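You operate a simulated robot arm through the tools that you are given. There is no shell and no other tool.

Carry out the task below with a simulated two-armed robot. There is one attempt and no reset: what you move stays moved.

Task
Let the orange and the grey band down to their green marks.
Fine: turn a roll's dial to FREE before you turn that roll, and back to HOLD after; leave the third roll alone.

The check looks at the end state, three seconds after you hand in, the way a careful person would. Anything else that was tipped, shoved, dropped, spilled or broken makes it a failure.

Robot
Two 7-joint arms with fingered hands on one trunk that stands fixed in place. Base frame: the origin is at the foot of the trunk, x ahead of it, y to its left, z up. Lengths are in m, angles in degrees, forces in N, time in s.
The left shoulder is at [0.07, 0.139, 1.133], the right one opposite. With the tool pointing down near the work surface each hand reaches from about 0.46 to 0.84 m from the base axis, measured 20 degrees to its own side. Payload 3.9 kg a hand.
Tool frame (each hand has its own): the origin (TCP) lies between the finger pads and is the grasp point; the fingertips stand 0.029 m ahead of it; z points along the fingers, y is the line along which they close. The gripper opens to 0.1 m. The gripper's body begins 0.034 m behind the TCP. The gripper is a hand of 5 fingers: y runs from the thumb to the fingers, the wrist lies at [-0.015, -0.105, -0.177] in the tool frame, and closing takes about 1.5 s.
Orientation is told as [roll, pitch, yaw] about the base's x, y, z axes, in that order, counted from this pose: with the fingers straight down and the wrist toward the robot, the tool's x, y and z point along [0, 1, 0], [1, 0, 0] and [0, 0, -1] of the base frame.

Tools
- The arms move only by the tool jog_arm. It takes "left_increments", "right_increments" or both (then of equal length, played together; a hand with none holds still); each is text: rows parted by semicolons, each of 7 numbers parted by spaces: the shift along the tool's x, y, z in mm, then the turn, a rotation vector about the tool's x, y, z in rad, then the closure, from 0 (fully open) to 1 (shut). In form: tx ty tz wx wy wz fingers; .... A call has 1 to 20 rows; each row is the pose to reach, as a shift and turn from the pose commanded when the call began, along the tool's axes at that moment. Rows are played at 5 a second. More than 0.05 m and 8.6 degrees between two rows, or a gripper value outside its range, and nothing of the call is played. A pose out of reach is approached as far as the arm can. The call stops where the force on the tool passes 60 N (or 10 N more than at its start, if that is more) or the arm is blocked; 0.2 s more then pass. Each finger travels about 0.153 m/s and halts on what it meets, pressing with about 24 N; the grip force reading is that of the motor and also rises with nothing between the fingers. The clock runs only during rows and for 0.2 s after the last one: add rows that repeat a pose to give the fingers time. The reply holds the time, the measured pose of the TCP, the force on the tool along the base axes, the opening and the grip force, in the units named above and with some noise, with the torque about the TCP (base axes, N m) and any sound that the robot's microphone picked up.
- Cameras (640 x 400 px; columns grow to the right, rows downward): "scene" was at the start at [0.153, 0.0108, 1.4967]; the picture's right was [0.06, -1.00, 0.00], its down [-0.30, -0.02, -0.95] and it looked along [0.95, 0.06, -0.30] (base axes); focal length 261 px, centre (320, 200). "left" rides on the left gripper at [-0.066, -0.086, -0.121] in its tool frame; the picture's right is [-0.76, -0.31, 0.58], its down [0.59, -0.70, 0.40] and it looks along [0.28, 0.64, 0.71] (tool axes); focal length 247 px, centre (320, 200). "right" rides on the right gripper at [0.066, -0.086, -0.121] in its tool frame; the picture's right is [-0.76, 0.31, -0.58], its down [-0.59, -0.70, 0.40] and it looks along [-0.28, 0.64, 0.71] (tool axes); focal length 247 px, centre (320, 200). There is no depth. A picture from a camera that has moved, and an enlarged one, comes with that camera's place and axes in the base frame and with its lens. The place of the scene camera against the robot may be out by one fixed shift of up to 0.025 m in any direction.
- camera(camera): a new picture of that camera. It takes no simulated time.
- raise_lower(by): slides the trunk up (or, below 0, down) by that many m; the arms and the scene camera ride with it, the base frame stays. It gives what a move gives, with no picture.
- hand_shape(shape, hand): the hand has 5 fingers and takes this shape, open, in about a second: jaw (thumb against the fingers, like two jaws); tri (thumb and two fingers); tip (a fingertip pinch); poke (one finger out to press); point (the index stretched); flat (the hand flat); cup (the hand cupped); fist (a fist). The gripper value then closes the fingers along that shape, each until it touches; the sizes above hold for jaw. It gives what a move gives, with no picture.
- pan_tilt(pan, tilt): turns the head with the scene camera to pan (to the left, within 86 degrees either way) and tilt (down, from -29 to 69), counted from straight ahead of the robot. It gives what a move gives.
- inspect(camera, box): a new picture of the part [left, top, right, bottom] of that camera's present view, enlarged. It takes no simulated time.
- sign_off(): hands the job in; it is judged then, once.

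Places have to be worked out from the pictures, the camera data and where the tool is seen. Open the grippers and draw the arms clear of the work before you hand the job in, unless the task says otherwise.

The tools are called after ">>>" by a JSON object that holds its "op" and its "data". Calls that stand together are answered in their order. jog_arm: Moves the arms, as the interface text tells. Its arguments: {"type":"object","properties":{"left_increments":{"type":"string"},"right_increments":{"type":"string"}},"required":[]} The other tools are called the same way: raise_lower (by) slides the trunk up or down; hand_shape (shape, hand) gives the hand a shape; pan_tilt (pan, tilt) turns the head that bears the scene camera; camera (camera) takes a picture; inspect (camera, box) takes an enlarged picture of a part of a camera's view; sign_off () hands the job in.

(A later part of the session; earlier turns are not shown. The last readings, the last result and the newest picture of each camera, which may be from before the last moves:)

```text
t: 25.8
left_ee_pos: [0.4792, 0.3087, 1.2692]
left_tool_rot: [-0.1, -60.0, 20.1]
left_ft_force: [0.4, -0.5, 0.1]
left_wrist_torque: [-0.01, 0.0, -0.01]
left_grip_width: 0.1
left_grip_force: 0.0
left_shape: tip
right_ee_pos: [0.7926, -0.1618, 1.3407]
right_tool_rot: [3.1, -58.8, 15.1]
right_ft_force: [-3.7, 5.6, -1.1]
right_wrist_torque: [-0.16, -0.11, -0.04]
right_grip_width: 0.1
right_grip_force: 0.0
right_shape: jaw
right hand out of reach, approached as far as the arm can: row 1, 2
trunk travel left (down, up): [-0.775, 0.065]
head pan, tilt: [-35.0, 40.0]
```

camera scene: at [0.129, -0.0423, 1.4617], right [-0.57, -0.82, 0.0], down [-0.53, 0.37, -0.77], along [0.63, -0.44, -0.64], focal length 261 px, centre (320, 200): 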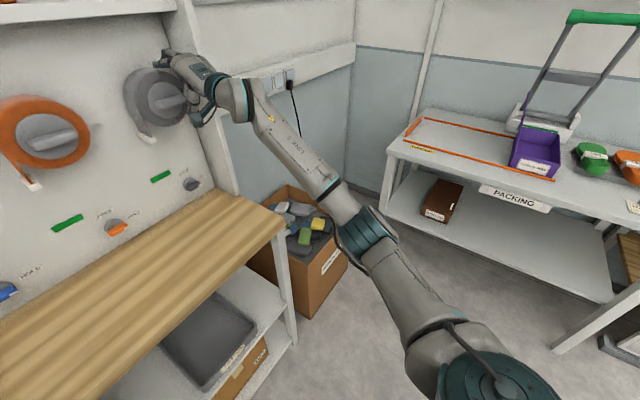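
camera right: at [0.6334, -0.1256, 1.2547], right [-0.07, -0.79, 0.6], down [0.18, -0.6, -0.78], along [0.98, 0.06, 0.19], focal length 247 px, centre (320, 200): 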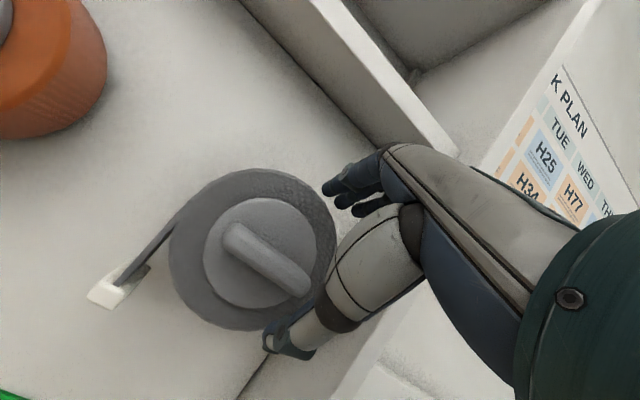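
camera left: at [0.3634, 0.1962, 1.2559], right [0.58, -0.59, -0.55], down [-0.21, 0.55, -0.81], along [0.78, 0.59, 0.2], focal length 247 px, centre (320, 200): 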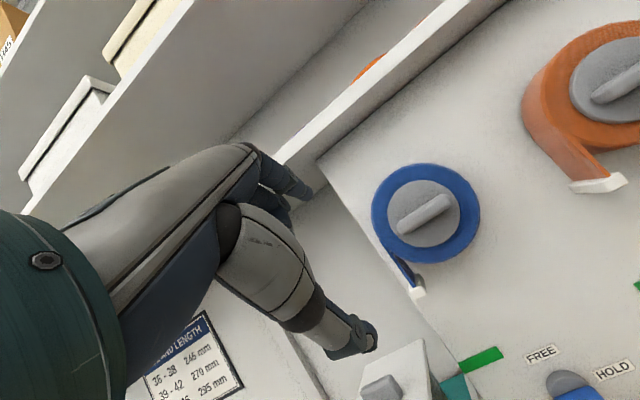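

Wrong way: it pushed forward and brushed the wall lightly. I reverse: roll the other way and retreat.

>>> {"op": "jog_arm", "data": {"right_increments": "0 -5 -9 0 -0.066 -0.112 0; 0 -12 -20 0 -0.133 -0.224 0; 0 -20 -34 0 -0.2 -0.336 0; 0 -30 -50 0 -0.266 -0.448 0"}}

>>> {"op": "inspect", "data": {"camera": "scene", "box": [80, 0, 400, 200]}}

```text
t: 26.8
left_ee_pos: [0.4791, 0.3059, 1.2716]
left_tool_rot: [0.1, -60.0, 19.9]
left_ft_force: [0.4, 0.4, 0.4]
left_wrist_torque: [-0.02, 0.02, 0.01]
left_grip_width: 0.0997
left_grip_force: 0.1
left_shape: tip
right_ee_pos: [0.7399, -0.1841, 1.3395]
right_tool_rot: [-46.2, -48.8, 56.0]
right_ft_force: [0.2, 0.3, -0.7]
right_wrist_torque: [0.02, -0.01, -0.01]
right_grip_width: 0.0999
right_grip_force: 0.0
right_shape: jaw
trunk travel left (down, up): [-0.775, 0.065]
head pan, tilt: [-35.0, 40.0]
```

```text
2.00 times, centred on (240, 100) of scene
camera zoom: at [0.1283, -0.0446, 1.4617], right [-0.57, -0.82, 0.0], down [-0.53, 0.37, -0.77], along [0.63, -0.44, -0.64], focal length 523 px, centre (480, 400)
```

zoom: 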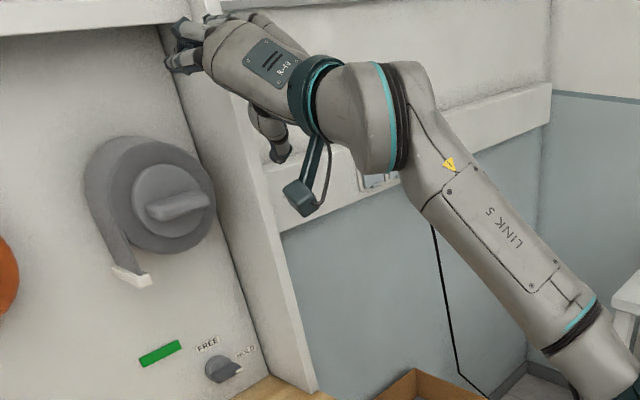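

No flags now: rolling the right hand palm-outward (counter-clockwise seen from the front, the very direction the rolls must turn) is free. I retreat the right hand to a safe standby spot and will start on the orange roll with the left hand.

>>> {"op": "jog_arm", "data": {"right_increments": "12 -26 -28 0 0 0 0; 24 -52 -56 0 0 0 0; 36 -78 -83 0 0 0 0; 47.6 -103.7 -111.3 0 0 0 0"}}

>>> {"op": "hand_shape", "data": {"hand": "left", "shape": "poke"}}

>>> {"op": "pan_tilt", "data": {"pan": 5, "tilt": 30}}

>>> {"op": "camera", "data": {"camera": "scene"}}

>>> {"op": "camera", "data": {"camera": "left"}}

```text
t: 27.8
left_ee_pos: [0.4795, 0.3061, 1.2721]
left_tool_rot: [0.0, -60.1, 20.0]
left_ft_force: [0.1, 0.3, 0.8]
left_wrist_torque: [-0.04, 0.02, -0.02]
left_grip_width: 0.0997
left_grip_force: 0.0
left_shape: tip
right_ee_pos: [0.5993, -0.2084, 1.3013]
right_tool_rot: [-46.0, -48.6, 56.3]
right_ft_force: [0.0, 0.7, 0.6]
right_wrist_torque: [0.01, 0.0, 0.0]
right_grip_width: 0.0999
right_grip_force: 0.1
right_shape: jaw
right hand out of reach, approached as far as the arm can: row 4
trunk travel left (down, up): [-0.775, 0.065]
head pan, tilt: [-35.0, 40.0]
```

```text
t: 28.7
left_ee_pos: [0.4799, 0.3069, 1.2716]
left_tool_rot: [0.0, -60.0, 20.0]
left_ft_force: [0.0, 0.0, -0.1]
left_wrist_torque: [-0.02, 0.03, 0.03]
left_grip_width: 0.0
left_grip_force: 0.1
left_shape: poke
right_ee_pos: [0.602, -0.2075, 1.2993]
right_tool_rot: [-46.0, -48.3, 56.1]
right_ft_force: [0.2, 0.2, -0.5]
right_wrist_torque: [0.03, 0.0, 0.02]
right_grip_width: 0.0999
right_grip_force: 0.0
right_shape: jaw
trunk travel left (down, up): [-0.775, 0.065]
head pan, tilt: [-35.0, 40.0]
```

```text
t: 29.8
left_ee_pos: [0.4803, 0.308, 1.2708]
left_tool_rot: [0.0, -60.0, 20.0]
left_ft_force: [-0.2, 0.2, -0.5]
left_wrist_torque: [-0.01, 0.02, 0.0]
left_grip_width: 0.0002
left_grip_force: 0.0
left_shape: poke
right_ee_pos: [0.6018, -0.2083, 1.3006]
right_tool_rot: [-46.1, -48.4, 56.2]
right_ft_force: [-0.3, 0.5, -0.1]
right_wrist_torque: [0.01, -0.01, -0.03]
right_grip_width: 0.1002
right_grip_force: 0.0
right_shape: jaw
trunk travel left (down, up): [-0.775, 0.065]
head pan, tilt: [5.0, 30.0]
```

```text
taken
camera scene: at [0.1499, 0.0129, 1.4769], right [0.09, -1.0, 0.0], down [-0.5, -0.04, -0.87], along [0.86, 0.07, -0.5], focal length 261 px, centre (320, 200)
```

scene: 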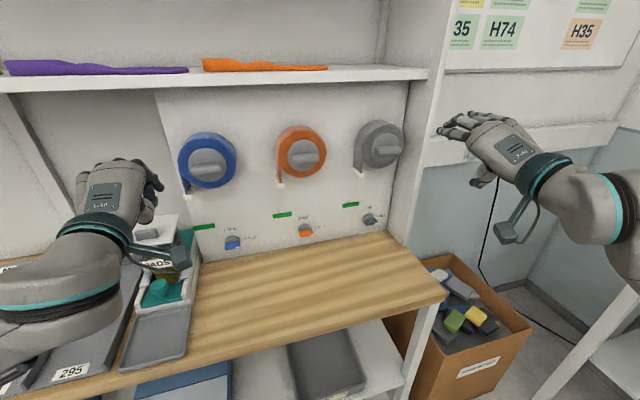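

```text
taken
camera left: at [0.3635, 0.1951, 1.256], right [0.58, -0.59, -0.55], down [-0.21, 0.55, -0.81], along [0.78, 0.59, 0.2], focal length 247 px, centre (320, 200)
```

left: 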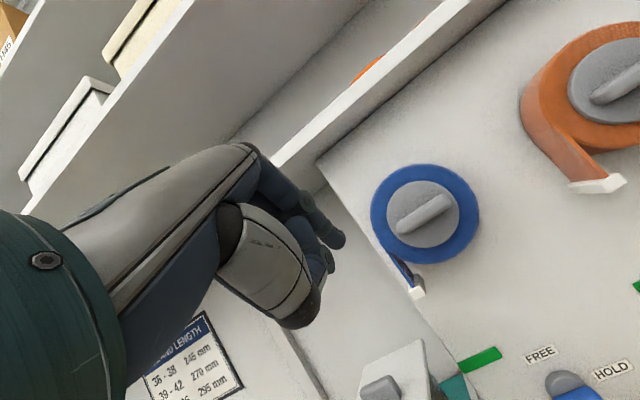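

The poke shape puts the index fingertip just about at TCP+0.03 m along the finger axis. I zoom to pin that down.

>>> {"op": "inspect", "data": {"camera": "left", "box": [240, 160, 400, 340]}}

>>> {"op": "inspect", "data": {"camera": "scene", "box": [160, 100, 420, 262]}}

```text
2.22 times, centred on (320, 250) of left
camera zoom: at [0.3635, 0.1951, 1.256], right [0.58, -0.59, -0.55], down [-0.21, 0.55, -0.81], along [0.78, 0.59, 0.2], focal length 549 px, centre (320, 89)
```

zoom: 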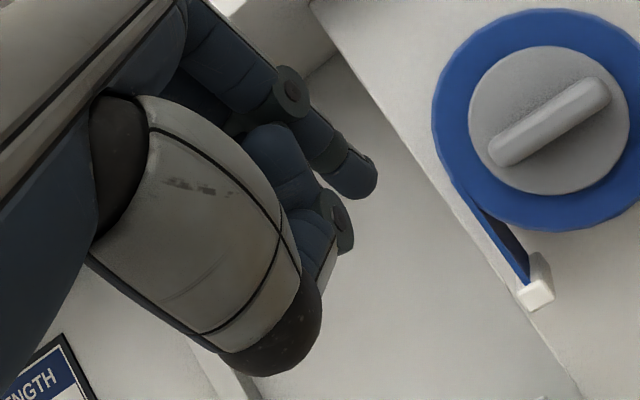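

```text
2.46 times, centred on (290, 181) of scene
camera zoom: at [0.1499, 0.0129, 1.4769], right [0.09, -1.0, 0.0], down [-0.5, -0.04, -0.87], along [0.86, 0.07, -0.5], focal length 643 px, centre (394, 247)
```

zoom: 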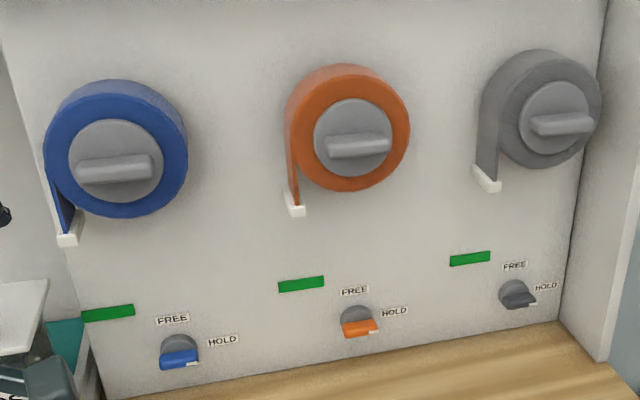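

Index tip is about 5–6 mm in radius at roughly TCP+0.03. I check whether the right-hand camera, from its standby place, gives a useful side view of the dials.

>>> {"op": "camera", "data": {"camera": "right"}}

>>> {"op": "inspect", "data": {"camera": "scene", "box": [270, 195, 350, 245]}}

>>> {"op": "inspect", "data": {"camera": "scene", "box": [330, 185, 410, 235]}}

```text
taken
camera right: at [0.4449, -0.2053, 1.259], right [-0.19, -0.48, 0.86], down [0.26, -0.87, -0.43], along [0.95, 0.14, 0.29], focal length 247 px, centre (320, 200)
```

right: 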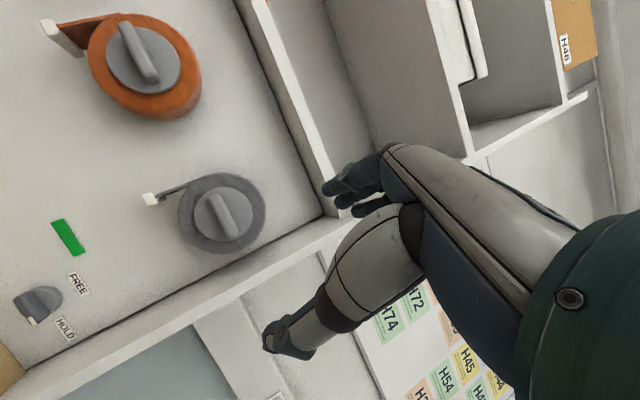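

```text
8.00 times, centred on (310, 220) of scene
camera zoom: at [0.1499, 0.0129, 1.4769], right [0.09, -1.0, 0.0], down [-0.5, -0.04, -0.87], along [0.86, 0.07, -0.5], focal length 2091 px, centre (400, 40)
```

zoom: 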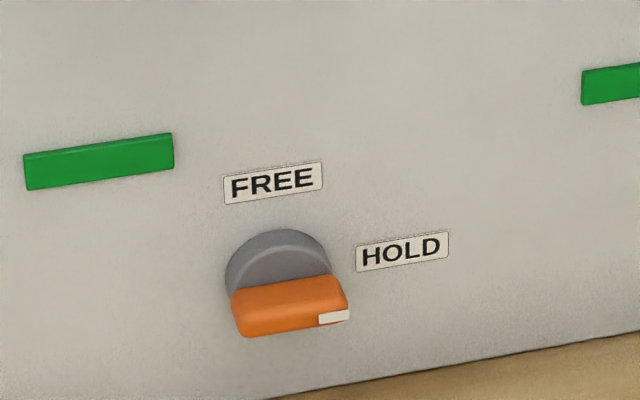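

```text
8.00 times, centred on (370, 210) of scene
camera zoom: at [0.1499, 0.0129, 1.4769], right [0.09, -1.0, 0.0], down [-0.5, -0.04, -0.87], along [0.86, 0.07, -0.5], focal length 2091 px, centre (-80, 120)
```

zoom: 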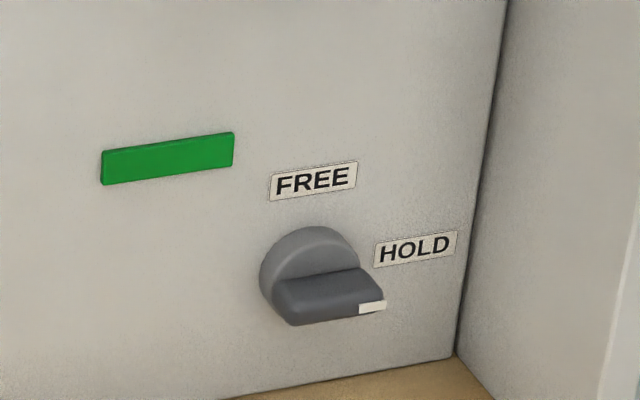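

Zoom shows HOLD = bar pointing right (white end), FREE = straight up, so 90° counter-clockwise. I bring the left hand to the known-good spot in front and look at the poke shape from outside to see how far the finger sticks out.

>>> {"op": "jog_arm", "data": {"left_increments": "-30 -8 4 0 0 0 0; -60 -16 8 0 0 0 0; -90 -24 12 0 0 0 0; -120 -32 16 0 0 0 0; -150 -40 20 0 0 0 0; -180 -45 23 0 0 0 0; -209 -49 26 0 0 0 0"}}

>>> {"op": "camera", "data": {"camera": "scene"}}

>>> {"op": "camera", "data": {"camera": "left"}}

```text
t: 31.4
left_ee_pos: [0.5503, 0.1074, 1.2146]
left_tool_rot: [0.0, -60.1, 19.9]
left_ft_force: [-0.4, 0.0, -0.6]
left_wrist_torque: [0.0, -0.01, 0.0]
left_grip_width: 0.0
left_grip_force: 0.0
left_shape: poke
right_ee_pos: [0.6017, -0.2092, 1.3001]
right_tool_rot: [-45.8, -48.6, 56.0]
right_ft_force: [-0.2, -0.5, 0.1]
right_wrist_torque: [0.03, -0.01, 0.01]
right_grip_width: 0.0998
right_grip_force: 0.0
right_shape: jaw
trunk travel left (down, up): [-0.775, 0.065]
head pan, tilt: [5.0, 30.0]
```

```text
taken
camera scene: at [0.1502, 0.0106, 1.4769], right [0.09, -1.0, 0.0], down [-0.5, -0.04, -0.87], along [0.86, 0.08, -0.5], focal length 261 px, centre (320, 200)
```

scene: 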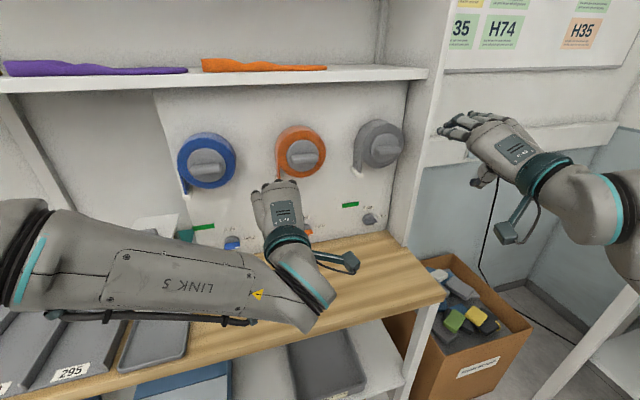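

```text
taken
camera left: at [0.4337, -0.0042, 1.2001], right [0.58, -0.59, -0.55], down [-0.21, 0.55, -0.81], along [0.78, 0.59, 0.2], focal length 247 px, centre (320, 200)
```

left: 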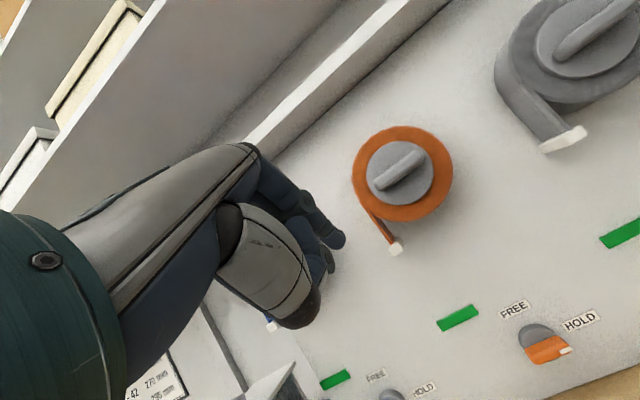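

The left forearm comes in high from the left, clear of the bench items. I lower the left hand, tilting to 45°, to a pre-poke place about 4 cm in front of and above the left half of the orange dial's bar.

>>> {"op": "jog_arm", "data": {"left_increments": "-7.9 -11.3 29.7 0.033 0 0 0; -15.8 -22.6 59.5 0.066 0 0 0; -23.6 -33.8 89.2 0.098 0 0 0; -31.5 -45.1 118.9 0.131 0 0 0; -39.4 -56.4 148.6 0.164 0 0 0; -47.3 -67.7 178.4 0.197 0 0 0; -55.1 -78.9 208 0.229 0 0 0; -63 -90.2 237.8 0.262 0 0 0"}}

>>> {"op": "camera", "data": {"camera": "left"}}

>>> {"op": "camera", "data": {"camera": "scene"}}

```text
t: 33.2
left_ee_pos: [0.7233, 0.1068, 1.0173]
left_tool_rot: [0.0, -44.9, 19.9]
left_ft_force: [-0.5, 1.2, -0.3]
left_wrist_torque: [0.02, -0.02, -0.03]
left_grip_width: 0.0001
left_grip_force: 0.0
left_shape: poke
right_ee_pos: [0.6032, -0.2074, 1.2991]
right_tool_rot: [-45.9, -48.4, 56.1]
right_ft_force: [0.1, 0.2, -0.1]
right_wrist_torque: [0.0, -0.02, -0.02]
right_grip_width: 0.1001
right_grip_force: 0.1
right_shape: jaw
trunk travel left (down, up): [-0.775, 0.065]
head pan, tilt: [5.0, 30.0]
```

```text
taken
camera left: at [0.6085, -0.0053, 1.0411], right [0.44, -0.65, -0.63], down [-0.4, 0.48, -0.78], along [0.8, 0.59, -0.05], focal length 247 px, centre (320, 200)
```

left: 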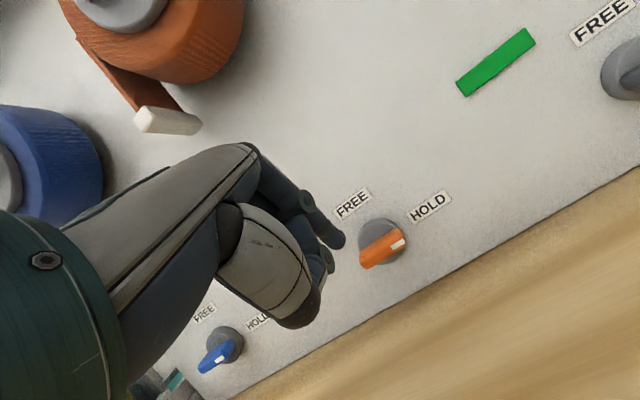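

```text
taken
camera scene: at [0.1513, 0.013, 1.4768], right [0.09, -1.0, 0.0], down [-0.5, -0.04, -0.87], along [0.86, 0.08, -0.5], focal length 261 px, centre (320, 200)
```

scene: 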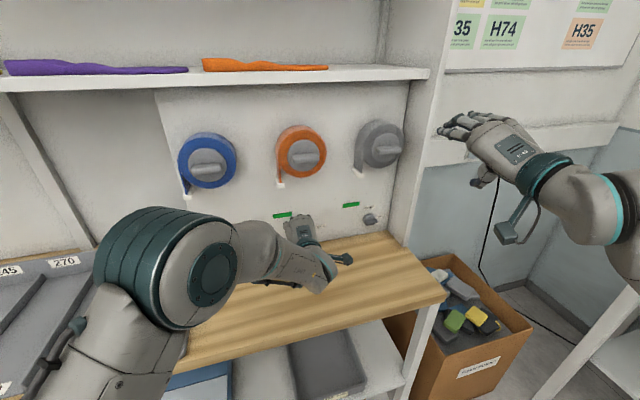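

The fingertip and the orange dial are both in the left camera's view. I zoom in to measure the dial's position relative to the fingertip.

>>> {"op": "inspect", "data": {"camera": "left", "box": [280, 160, 480, 285]}}

>>> {"op": "inspect", "data": {"camera": "scene", "box": [260, 190, 360, 290]}}

```text
3.20 times, centred on (380, 222) of left
camera zoom: at [0.6085, -0.0053, 1.0411], right [0.44, -0.65, -0.63], down [-0.4, 0.48, -0.78], along [0.8, 0.59, -0.05], focal length 790 px, centre (128, 128)
```

zoom: 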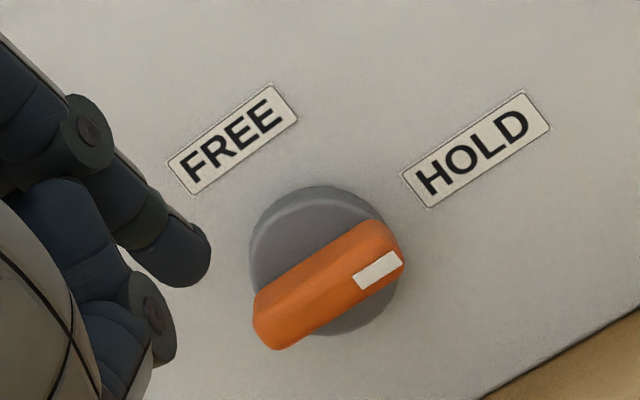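

```text
4.00 times, centred on (310, 240) of scene
camera zoom: at [0.1513, 0.013, 1.4768], right [0.09, -1.0, 0.0], down [-0.5, -0.04, -0.87], along [0.86, 0.08, -0.5], focal length 1046 px, centre (360, 40)
```

zoom: 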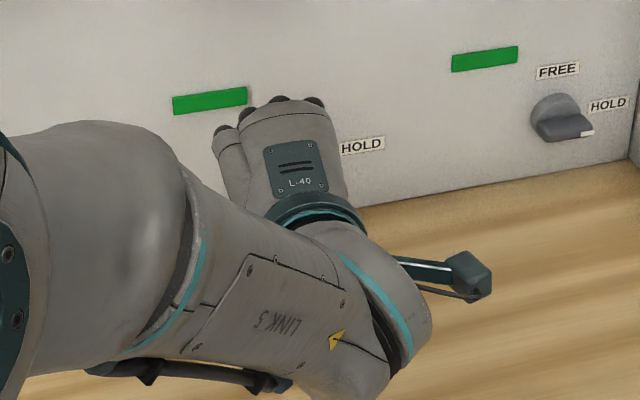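

The fingertip is about 1.5 cm left of the dial axis, 3.5 cm above it and 6 cm off the panel. I move it in to just above the left half of the bar (about 2.2 cm above axis, 2.6 cm off the panel) and look again.

>>> {"op": "jog_arm", "data": {"left_increments": "0.4 4.5 10.6 0 0 0 0; 0.8 9 21.2 0 0 0 0; 1.3 13.4 31.8 0 0 0 0; 1.3 13.4 31.8 0 0 0 0"}}

>>> {"op": "inspect", "data": {"camera": "left", "box": [280, 160, 480, 285]}}

```text
t: 34.2
left_ee_pos: [0.7523, 0.118, 1.0048]
left_tool_rot: [0.0, -45.0, 20.0]
left_ft_force: [0.1, -0.3, -0.8]
left_wrist_torque: [0.01, 0.01, 0.01]
left_grip_width: 0.0002
left_grip_force: 0.1
left_shape: poke
right_ee_pos: [0.6025, -0.2084, 1.2998]
right_tool_rot: [-46.0, -48.5, 56.1]
right_ft_force: [0.0, -0.2, -0.3]
right_wrist_torque: [-0.01, 0.02, -0.02]
right_grip_width: 0.1001
right_grip_force: 0.2
right_shape: jaw
trunk travel left (down, up): [-0.775, 0.065]
head pan, tilt: [5.0, 30.0]
```

```text
3.20 times, centred on (380, 222) of left
camera zoom: at [0.6366, 0.0064, 1.0288], right [0.44, -0.65, -0.63], down [-0.4, 0.48, -0.78], along [0.8, 0.59, -0.05], focal length 790 px, centre (128, 128)
```

zoom: 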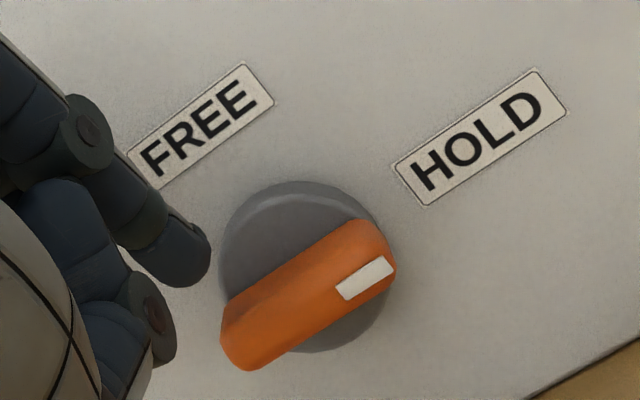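

The tip sits above-left of the bar. I lower it 12 mm straight down onto the left half of the bar and check for contact.

>>> {"op": "jog_arm", "data": {"left_increments": "0 -2.8 2.8 0 0 0 0; 0 -5.6 5.6 0 0 0 0; 0 -8.5 8.5 0 0 0 0; 0 -8.5 8.5 0 0 0 0"}}

>>> {"op": "inspect", "data": {"camera": "left", "box": [280, 160, 480, 285]}}

```text
t: 35.2
left_ee_pos: [0.7523, 0.1185, 0.9929]
left_tool_rot: [0.1, -45.0, 20.0]
left_ft_force: [0.0, -0.3, -0.5]
left_wrist_torque: [-0.02, -0.03, 0.0]
left_grip_width: 0.0
left_grip_force: 0.1
left_shape: poke
right_ee_pos: [0.603, -0.2081, 1.2992]
right_tool_rot: [-46.0, -48.4, 56.2]
right_ft_force: [-0.5, 0.7, -1.1]
right_wrist_torque: [-0.03, -0.01, -0.01]
right_grip_width: 0.0997
right_grip_force: 0.0
right_shape: jaw
trunk travel left (down, up): [-0.775, 0.065]
head pan, tilt: [5.0, 30.0]
```

```text
3.20 times, centred on (380, 222) of left
camera zoom: at [0.6369, 0.0062, 1.0172], right [0.44, -0.65, -0.62], down [-0.4, 0.48, -0.78], along [0.8, 0.59, -0.05], focal length 790 px, centre (128, 128)
```

zoom: 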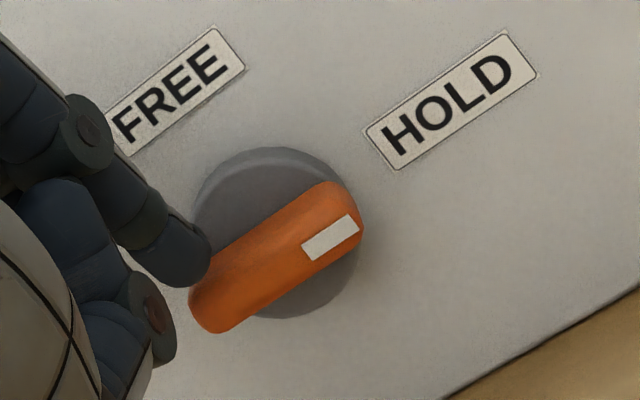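

The tip is right at the bar's upper edge with no force yet. I push down another 7 mm.

>>> {"op": "jog_arm", "data": {"left_increments": "0 -1.7 1.7 0 0 0 0; 0 -3.3 3.3 0 0 0 0; 0 -5 5 0 0 0 0; 0 -5 5 0 0 0 0"}}

>>> {"op": "inspect", "data": {"camera": "left", "box": [280, 160, 480, 285]}}

```text
t: 36.2
left_ee_pos: [0.7501, 0.117, 0.9869]
left_tool_rot: [-0.1, -45.1, 20.0]
left_ft_force: [-1.1, 0.6, 3.9]
left_wrist_torque: [-0.05, -0.07, -0.04]
left_grip_width: 0.0
left_grip_force: 0.1
left_shape: poke
right_ee_pos: [0.6005, -0.2078, 1.3009]
right_tool_rot: [-46.0, -48.4, 56.3]
right_ft_force: [-0.7, -0.4, -0.8]
right_wrist_torque: [0.03, -0.01, 0.0]
right_grip_width: 0.1
right_grip_force: 0.2
right_shape: jaw
trunk travel left (down, up): [-0.775, 0.065]
head pan, tilt: [5.0, 30.0]
```

```text
3.20 times, centred on (380, 222) of left
camera zoom: at [0.6362, 0.0064, 1.0109], right [0.44, -0.65, -0.62], down [-0.4, 0.48, -0.78], along [0.8, 0.59, -0.05], focal length 790 px, centre (128, 128)
```

zoom: 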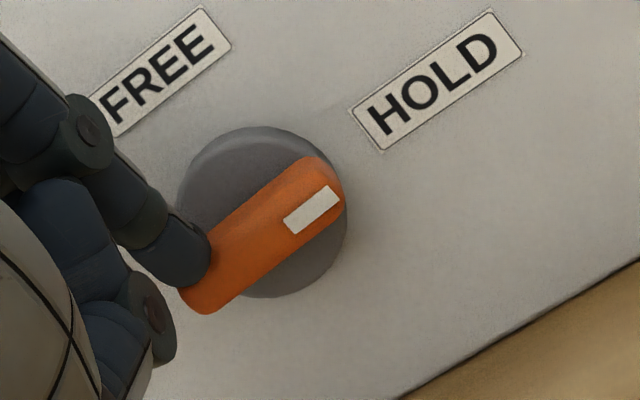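

The bar starts to turn with about 4 N. I continue the down-stroke 10 mm more.

>>> {"op": "jog_arm", "data": {"left_increments": "0 -1.8 1.8 0 0 0 0; 0 -3.5 3.5 0 0 0 0; 0 -5.3 5.3 0 0 0 0; 0 -7.1 7.1 0 0 0 0; 0 -7.1 7.1 0 0 0 0"}}

>>> {"op": "inspect", "data": {"camera": "left", "box": [280, 160, 480, 285]}}

```text
t: 37.4
left_ee_pos: [0.753, 0.118, 0.9754]
left_tool_rot: [0.0, -44.9, 20.0]
left_ft_force: [-0.1, 2.0, 1.1]
left_wrist_torque: [0.01, 0.0, 0.06]
left_grip_width: 0.0002
left_grip_force: 0.0
left_shape: poke
right_ee_pos: [0.6012, -0.2072, 1.3004]
right_tool_rot: [-46.0, -48.4, 56.1]
right_ft_force: [0.2, -0.1, -0.2]
right_wrist_torque: [-0.02, 0.02, 0.0]
right_grip_width: 0.0999
right_grip_force: 0.2
right_shape: jaw
trunk travel left (down, up): [-0.775, 0.065]
head pan, tilt: [5.0, 30.0]
```

```text
3.20 times, centred on (380, 222) of left
camera zoom: at [0.6363, 0.0068, 0.9996], right [0.44, -0.65, -0.62], down [-0.4, 0.48, -0.78], along [0.8, 0.59, -0.05], focal length 790 px, centre (128, 128)
```

zoom: 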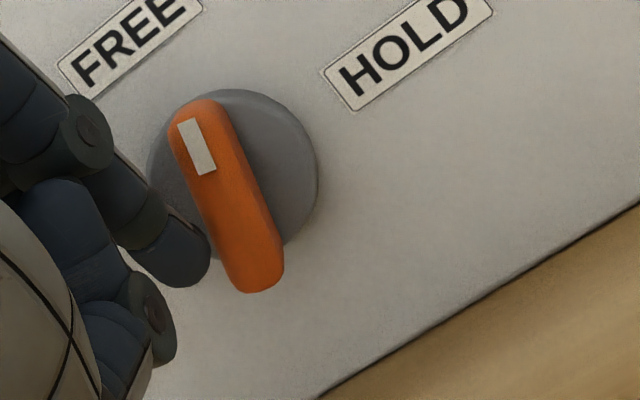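

The bar has turned to roughly 72° toward FREE. I finish the sweep: a little further down and to the right.

>>> {"op": "jog_arm", "data": {"left_increments": "0 -2.1 2.1 0 0 0 0; 0 -4.2 4.2 0 0 0 0; 0 -6.4 6.4 0 0 0 0; -1.5 -6.4 6.4 0 0 0 0; -3 -6.4 6.4 0 0 0 0; -3 -6.4 6.4 0 0 0 0"}}

>>> {"op": "inspect", "data": {"camera": "left", "box": [280, 160, 480, 285]}}

```text
t: 38.8
left_ee_pos: [0.7522, 0.117, 0.9663]
left_tool_rot: [-0.1, -45.0, 20.1]
left_ft_force: [-4.4, 6.4, 0.1]
left_wrist_torque: [0.06, 0.06, 0.12]
left_grip_width: 0.0001
left_grip_force: 0.0
left_shape: poke
right_ee_pos: [0.6016, -0.2068, 1.3002]
right_tool_rot: [-46.0, -48.4, 56.2]
right_ft_force: [0.1, 0.3, 0.5]
right_wrist_torque: [0.0, 0.01, 0.01]
right_grip_width: 0.1
right_grip_force: 0.1
right_shape: jaw
trunk travel left (down, up): [-0.775, 0.065]
head pan, tilt: [5.0, 30.0]
```

```text
3.20 times, centred on (380, 222) of left
camera zoom: at [0.6371, 0.0054, 0.9909], right [0.44, -0.65, -0.62], down [-0.4, 0.48, -0.78], along [0.8, 0.59, -0.05], focal length 790 px, centre (128, 128)
```

zoom: 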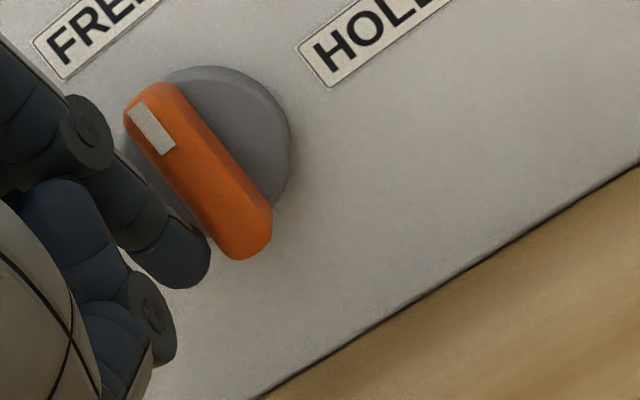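

The bar is now about 85°, pointing at FREE. I nudge 2 mm more to the right, then pull the finger straight back off the panel and check from the scene camera.

>>> {"op": "jog_arm", "data": {"left_increments": "-1 0 0 0 0 0 0; -2 0 0 0 0 0 0; -2 0 0 0 0 0 0"}}

>>> {"op": "inspect", "data": {"camera": "left", "box": [280, 160, 480, 285]}}

```text
t: 39.6
left_ee_pos: [0.7525, 0.1164, 0.9673]
left_tool_rot: [-0.3, -44.9, 20.3]
left_ft_force: [-6.6, 15.1, -1.5]
left_wrist_torque: [0.18, 0.1, 0.29]
left_grip_width: 0.0
left_grip_force: 0.1
left_shape: poke
right_ee_pos: [0.601, -0.205, 1.3016]
right_tool_rot: [-46.1, -48.3, 56.3]
right_ft_force: [0.6, -0.3, -0.7]
right_wrist_torque: [0.03, 0.0, 0.01]
right_grip_width: 0.1001
right_grip_force: 0.0
right_shape: jaw
trunk travel left (down, up): [-0.775, 0.065]
head pan, tilt: [5.0, 30.0]
```

```text
3.20 times, centred on (380, 222) of left
camera zoom: at [0.6373, 0.0051, 0.991], right [0.44, -0.65, -0.62], down [-0.41, 0.48, -0.78], along [0.8, 0.6, -0.05], focal length 790 px, centre (128, 128)
```

zoom: 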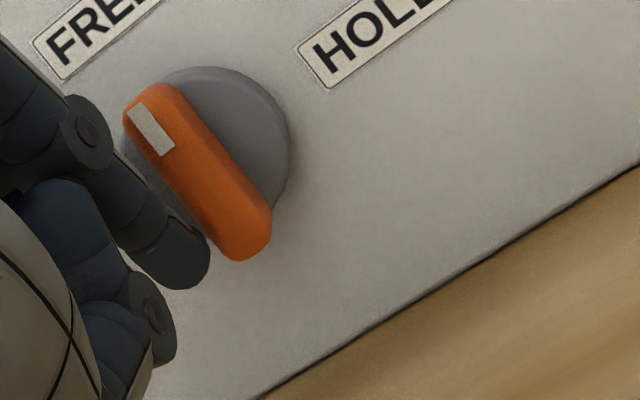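

Force rose to 16 N with no further turning: the dial is at its FREE stop. I release sideways and pull back 6 cm off the panel.

>>> {"op": "jog_arm", "data": {"left_increments": "4 0 0 0 0 0 0; 5 -7 -7 0 0 0 0; 5 -20 -20 0 0 0 0; 5 -35 -35 0 0 0 0; 5 -45 -45 0 0 0 0"}}

>>> {"op": "inspect", "data": {"camera": "left", "box": [280, 130, 480, 285]}}

>>> {"op": "camera", "data": {"camera": "left"}}

```text
t: 40.8
left_ee_pos: [0.6917, 0.0956, 0.968]
left_tool_rot: [-0.1, -44.9, 19.9]
left_ft_force: [0.3, -0.2, 0.7]
left_wrist_torque: [0.04, 0.02, -0.03]
left_grip_width: 0.0001
left_grip_force: 0.1
left_shape: poke
right_ee_pos: [0.6009, -0.2071, 1.2991]
right_tool_rot: [-46.0, -48.5, 56.1]
right_ft_force: [-0.2, -0.3, -0.3]
right_wrist_torque: [-0.04, 0.01, -0.01]
right_grip_width: 0.0999
right_grip_force: 0.0
right_shape: jaw
trunk travel left (down, up): [-0.775, 0.065]
head pan, tilt: [5.0, 30.0]
```

```text
2.58 times, centred on (380, 208) of left
camera zoom: at [0.5766, -0.0156, 0.9918], right [0.44, -0.65, -0.62], down [-0.4, 0.48, -0.78], along [0.8, 0.59, -0.05], focal length 637 px, centre (165, 181)
```

zoom: 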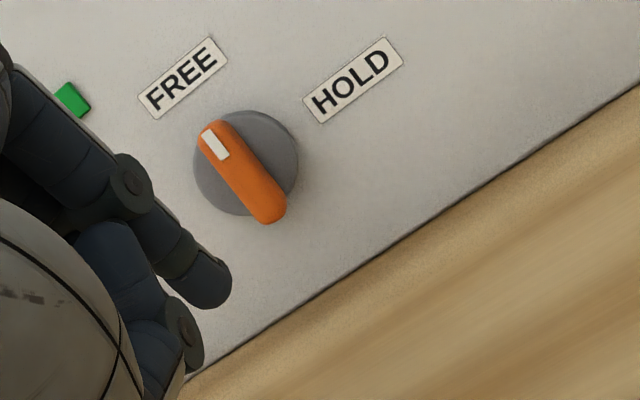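

```text
taken
camera left: at [0.5766, -0.0156, 0.9918], right [0.44, -0.65, -0.62], down [-0.4, 0.48, -0.78], along [0.8, 0.59, -0.05], focal length 247 px, centre (320, 200)
```

left: 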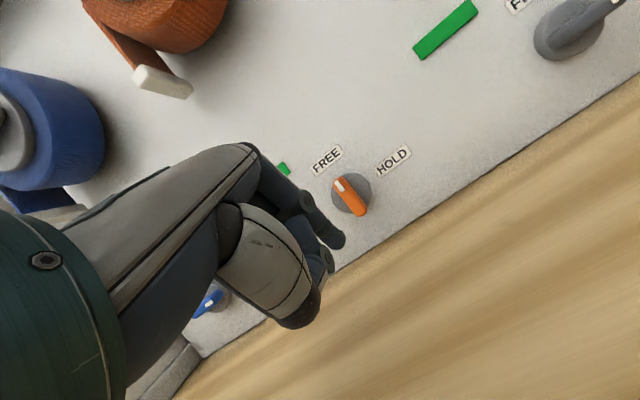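

The orange dial points at FREE and the roll has not moved on its own. Next I raise the left hand, levelling the finger to point straight at the panel, to just in front of the orange knob's left half.

>>> {"op": "jog_arm", "data": {"left_increments": "0 -14 -14 0 0 0 0; 0 -28 -28 0 0 0 0; 2 -5 -50 -0.08 0 0 0; 4 18 -73 -0.16 0 0 0; 6 42 -95 -0.25 0 0 0; 8 65 -117 -0.34 0 0 0; 10 89 -140 -0.43 0 0 0; 12 112 -162 -0.52 0 0 0; 14 136 -185 -0.61 0 0 0; 16 160 -207 -0.70 0 0 0; 17.4 182.7 -229.5 -0.785 0 0 0"}}

>>> {"op": "camera", "data": {"camera": "left"}}

>>> {"op": "camera", "data": {"camera": "scene"}}

```text
t: 43.2
left_ee_pos: [0.6558, 0.101, 1.2602]
left_tool_rot: [156.5, -90.0, -136.3]
left_ft_force: [-0.4, 0.3, 0.1]
left_wrist_torque: [0.01, 0.0, 0.0]
left_grip_width: 0.0
left_grip_force: 0.1
left_shape: poke
right_ee_pos: [0.6014, -0.2083, 1.2999]
right_tool_rot: [-46.0, -48.4, 56.1]
right_ft_force: [0.2, -0.2, -0.2]
right_wrist_torque: [0.02, 0.01, 0.02]
right_grip_width: 0.1002
right_grip_force: 0.0
right_shape: jaw
trunk travel left (down, up): [-0.775, 0.065]
head pan, tilt: [5.0, 30.0]
```

```text
taken
camera left: at [0.5629, -0.0014, 1.1729], right [0.8, -0.51, -0.31], down [0.17, 0.69, -0.7], along [0.57, 0.51, 0.64], focal length 247 px, centre (320, 200)
```

left: 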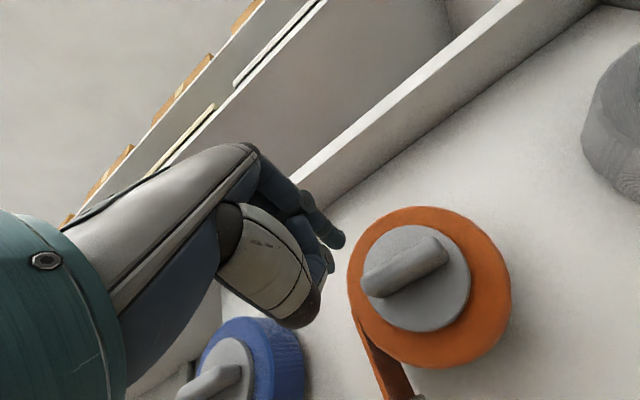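

```text
taken
camera scene: at [0.1494, 0.013, 1.477], right [0.09, -1.0, 0.0], down [-0.5, -0.04, -0.87], along [0.86, 0.08, -0.5], focal length 261 px, centre (320, 200)
```

scene: 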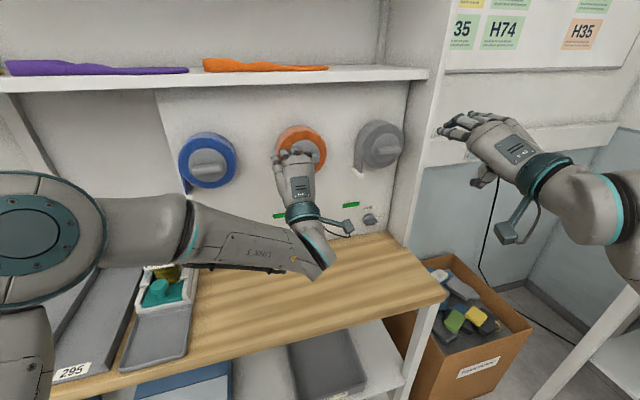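

The fingertip is in front of and above the bar's left end. I zoom in to measure the knob's bar.

>>> {"op": "inspect", "data": {"camera": "left", "box": [280, 180, 540, 400]}}

>>> {"op": "inspect", "data": {"camera": "scene", "box": [255, 110, 355, 230]}}

```text
1.82 times, centred on (410, 290) of left
camera zoom: at [0.5629, -0.0014, 1.1729], right [0.8, -0.51, -0.31], down [0.17, 0.69, -0.7], along [0.57, 0.51, 0.64], focal length 449 px, centre (156, 36)
```

zoom: 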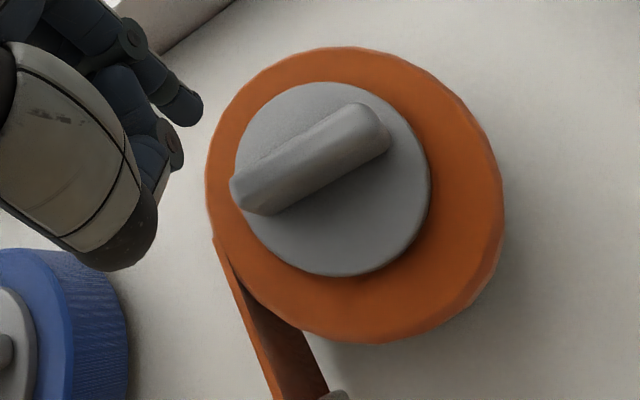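

```text
3.33 times, centred on (305, 170) of scene
camera zoom: at [0.1494, 0.013, 1.477], right [0.09, -1.0, 0.0], down [-0.5, -0.04, -0.87], along [0.86, 0.08, -0.5], focal length 871 px, centre (370, 300)
```

zoom: 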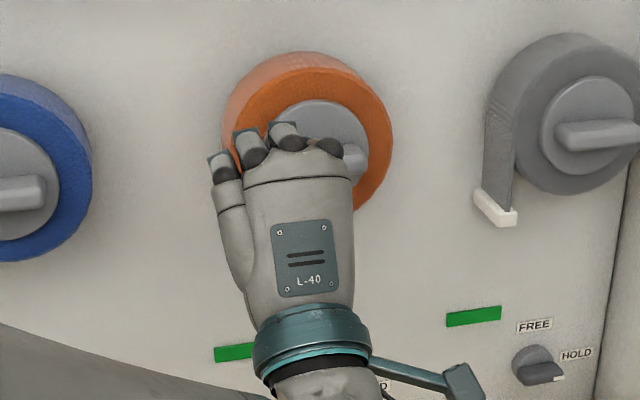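

The knob's bar is about 6 cm long, centred at [0.722, 0.091, 1.2345], 9 cm off the panel. I move the fingertip in to overlap the bar's depth by about 1 cm, just above its left half.

>>> {"op": "jog_arm", "data": {"left_increments": "0 -2 13 0 0 0 0; 0 -4 26 0 0 0 0; 0 -7 39 0 0 0 0; 0 -7 39 0 0 0 0"}}

>>> {"op": "inspect", "data": {"camera": "left", "box": [280, 160, 540, 380]}}

```text
t: 44.2
left_ee_pos: [0.693, 0.1141, 1.2512]
left_tool_rot: [18.4, -90.1, 1.7]
left_ft_force: [-0.3, -0.7, 0.4]
left_wrist_torque: [-0.01, 0.0, 0.02]
left_grip_width: 0.0004
left_grip_force: 0.1
left_shape: poke
right_ee_pos: [0.6023, -0.2077, 1.3012]
right_tool_rot: [-46.0, -48.3, 56.1]
right_ft_force: [-0.3, -0.1, -0.4]
right_wrist_torque: [0.01, -0.01, -0.01]
right_grip_width: 0.0997
right_grip_force: 0.1
right_shape: jaw
trunk travel left (down, up): [-0.775, 0.065]
head pan, tilt: [5.0, 30.0]
```

```text
1.82 times, centred on (410, 270) of left
camera zoom: at [0.6003, 0.0121, 1.1653], right [0.8, -0.51, -0.31], down [0.17, 0.69, -0.7], along [0.57, 0.51, 0.64], focal length 449 px, centre (156, 73)
```

zoom: 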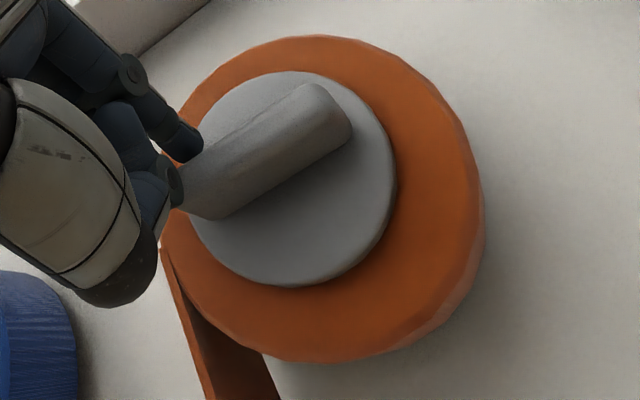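

The tip is poised above the bar's left half with no contact. I push it down along the arc for the first 45° of turn.

>>> {"op": "jog_arm", "data": {"left_increments": "0 -6 0 0 0 0 0; -0.7 -11.5 0 0 0 0 0; 0.7 -15 0 0 0 0 0; 2 -18.2 0 0 0 0 0; 2.5 -21.8 0 0 0 0 0; 2.9 -25.3 0 0 0 0 0; 2.5 -29 0 0 0 0 0; 1.8 -32.5 0 0 0 0 0; 1.8 -32.5 0 0 0 0 0"}}

>>> {"op": "inspect", "data": {"camera": "left", "box": [280, 160, 540, 380]}}

>>> {"op": "inspect", "data": {"camera": "scene", "box": [230, 100, 390, 240]}}

```text
t: 46.2
left_ee_pos: [0.6914, 0.1153, 1.2199]
left_tool_rot: [-32.0, -90.0, 51.9]
left_ft_force: [-0.7, 0.3, 2.0]
left_wrist_torque: [0.01, -0.05, 0.01]
left_grip_width: 0.0002
left_grip_force: 0.1
left_shape: poke
right_ee_pos: [0.6018, -0.2084, 1.2999]
right_tool_rot: [-46.0, -48.4, 56.1]
right_ft_force: [-0.6, -0.1, -0.2]
right_wrist_torque: [-0.01, -0.02, 0.0]
right_grip_width: 0.1001
right_grip_force: 0.1
right_shape: jaw
trunk travel left (down, up): [-0.775, 0.065]
head pan, tilt: [5.0, 30.0]
```

```text
1.82 times, centred on (410, 270) of left
camera zoom: at [0.5992, 0.0134, 1.1326], right [0.8, -0.51, -0.31], down [0.17, 0.69, -0.7], along [0.57, 0.51, 0.64], focal length 449 px, centre (156, 73)
```

zoom: 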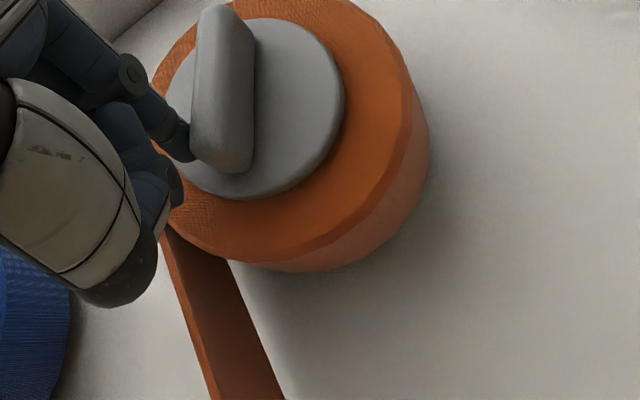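

```text
2.86 times, centred on (310, 170) of scene
camera zoom: at [0.1494, 0.0133, 1.477], right [0.09, -1.0, 0.0], down [-0.5, -0.04, -0.87], along [0.86, 0.08, -0.5], focal length 747 px, centre (349, 286)
```

zoom: 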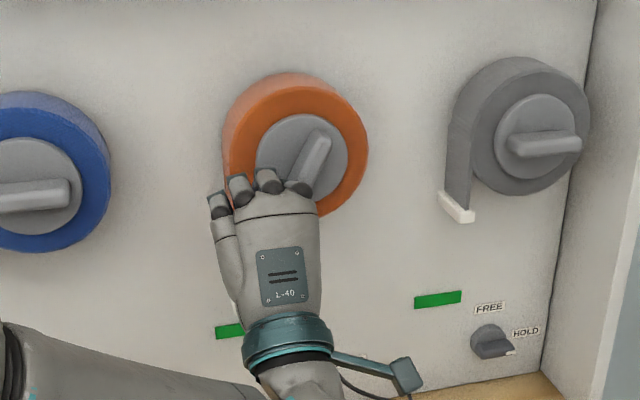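

The knob turned counter-clockwise by about 55–60° with only ~2 N. I check with the right camera whether I can see the tag's progress.

>>> {"op": "camera", "data": {"camera": "right"}}

>>> {"op": "camera", "data": {"camera": "left"}}

```text
taken
camera right: at [0.4444, -0.2052, 1.2593], right [-0.19, -0.48, 0.86], down [0.26, -0.87, -0.43], along [0.95, 0.14, 0.29], focal length 247 px, centre (320, 200)
```

right: 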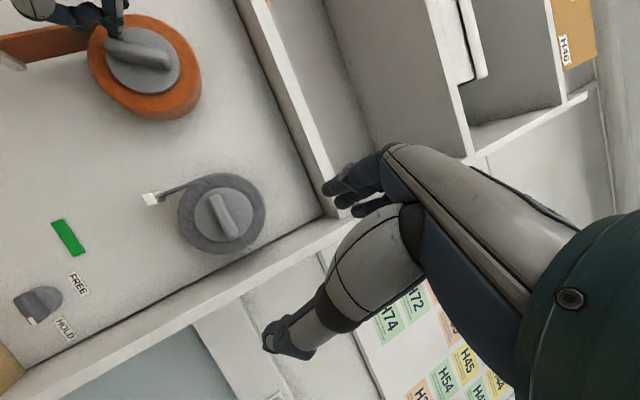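

```text
taken
camera left: at [0.5992, 0.0134, 1.1326], right [0.8, -0.51, -0.31], down [0.17, 0.69, -0.7], along [0.57, 0.51, 0.64], focal length 247 px, centre (320, 200)
```

left: 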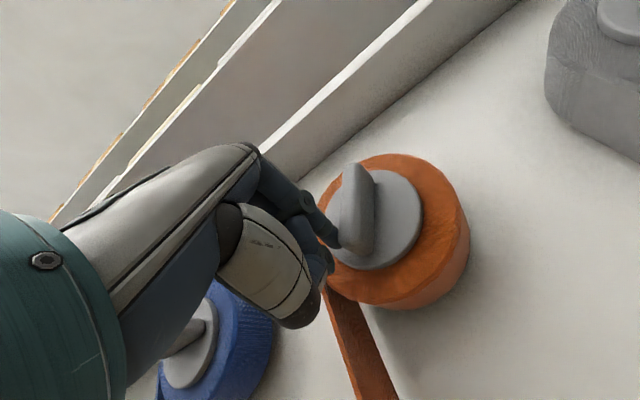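

Bar angle is about 58° now. I continue the arc by about 30° more before retreating for a check.

>>> {"op": "jog_arm", "data": {"left_increments": "-1.4 -3.3 0 0 0 0 0; -2.8 -6.5 0 0 0 0 0; -5 -9.4 0 0 0 0 0; -7.3 -12.2 0 0 0 0 0; -7.3 -12.2 0 0 0 0 0"}}

>>> {"op": "inspect", "data": {"camera": "left", "box": [280, 140, 540, 360]}}

>>> {"op": "inspect", "data": {"camera": "scene", "box": [230, 100, 390, 240]}}

```text
t: 47.4
left_ee_pos: [0.6943, 0.1098, 1.2078]
left_tool_rot: [-19.1, -89.9, 39.1]
left_ft_force: [-0.8, 1.7, 0.7]
left_wrist_torque: [0.01, -0.01, 0.02]
left_grip_width: 0.0
left_grip_force: 0.1
left_shape: poke
right_ee_pos: [0.6007, -0.2078, 1.2994]
right_tool_rot: [-46.1, -48.4, 56.0]
right_ft_force: [0.3, 0.9, -0.1]
right_wrist_torque: [0.04, -0.02, -0.03]
right_grip_width: 0.0998
right_grip_force: 0.0
right_shape: jaw
trunk travel left (down, up): [-0.775, 0.065]
head pan, tilt: [5.0, 30.0]
```

```text
1.82 times, centred on (410, 250) of left
camera zoom: at [0.6016, 0.0068, 1.1201], right [0.8, -0.51, -0.31], down [0.17, 0.69, -0.7], along [0.57, 0.51, 0.64], focal length 449 px, centre (156, 109)
```

zoom: 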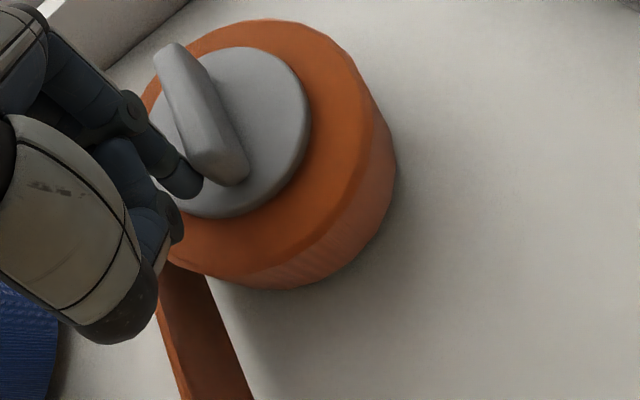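

```text
2.86 times, centred on (310, 170) of scene
camera zoom: at [0.1495, 0.0135, 1.477], right [0.09, -1.0, 0.0], down [-0.5, -0.04, -0.87], along [0.86, 0.08, -0.5], focal length 747 px, centre (349, 286)
```

zoom: 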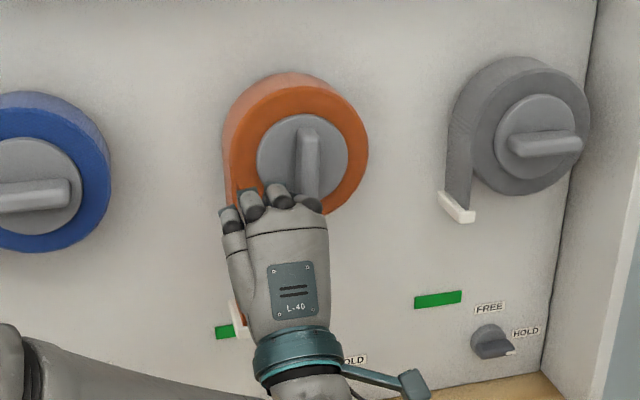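

The bar is now about vertical and the tag has come into view beside the mark in the scene camera. I zoom in on the tag and mark.

>>> {"op": "inspect", "data": {"camera": "scene", "box": [270, 185, 350, 235]}}

>>> {"op": "inspect", "data": {"camera": "scene", "box": [290, 190, 330, 215]}}

```text
8.00 times, centred on (310, 210) of scene
camera zoom: at [0.1495, 0.0135, 1.477], right [0.09, -1.0, 0.0], down [-0.5, -0.04, -0.87], along [0.86, 0.08, -0.5], focal length 2091 px, centre (400, 120)
```

zoom: 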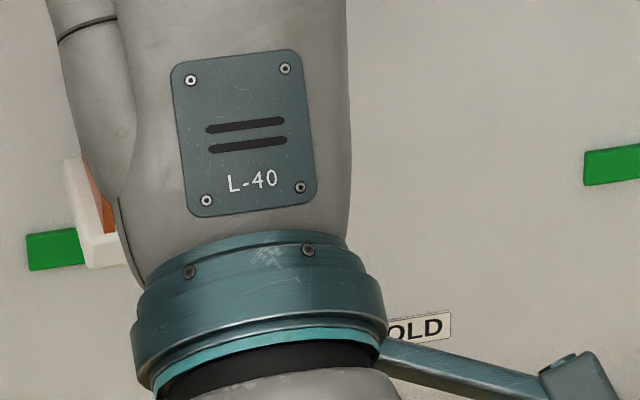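

```text
16.00 times, centred on (310, 202) of scene
camera zoom: at [0.1495, 0.0135, 1.477], right [0.09, -1.0, 0.0], down [-0.5, -0.04, -0.87], along [0.86, 0.08, -0.5], focal length 4182 px, centre (480, 160)
```

zoom: 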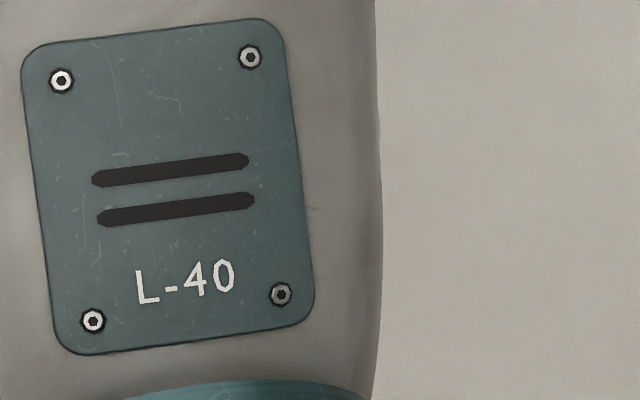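

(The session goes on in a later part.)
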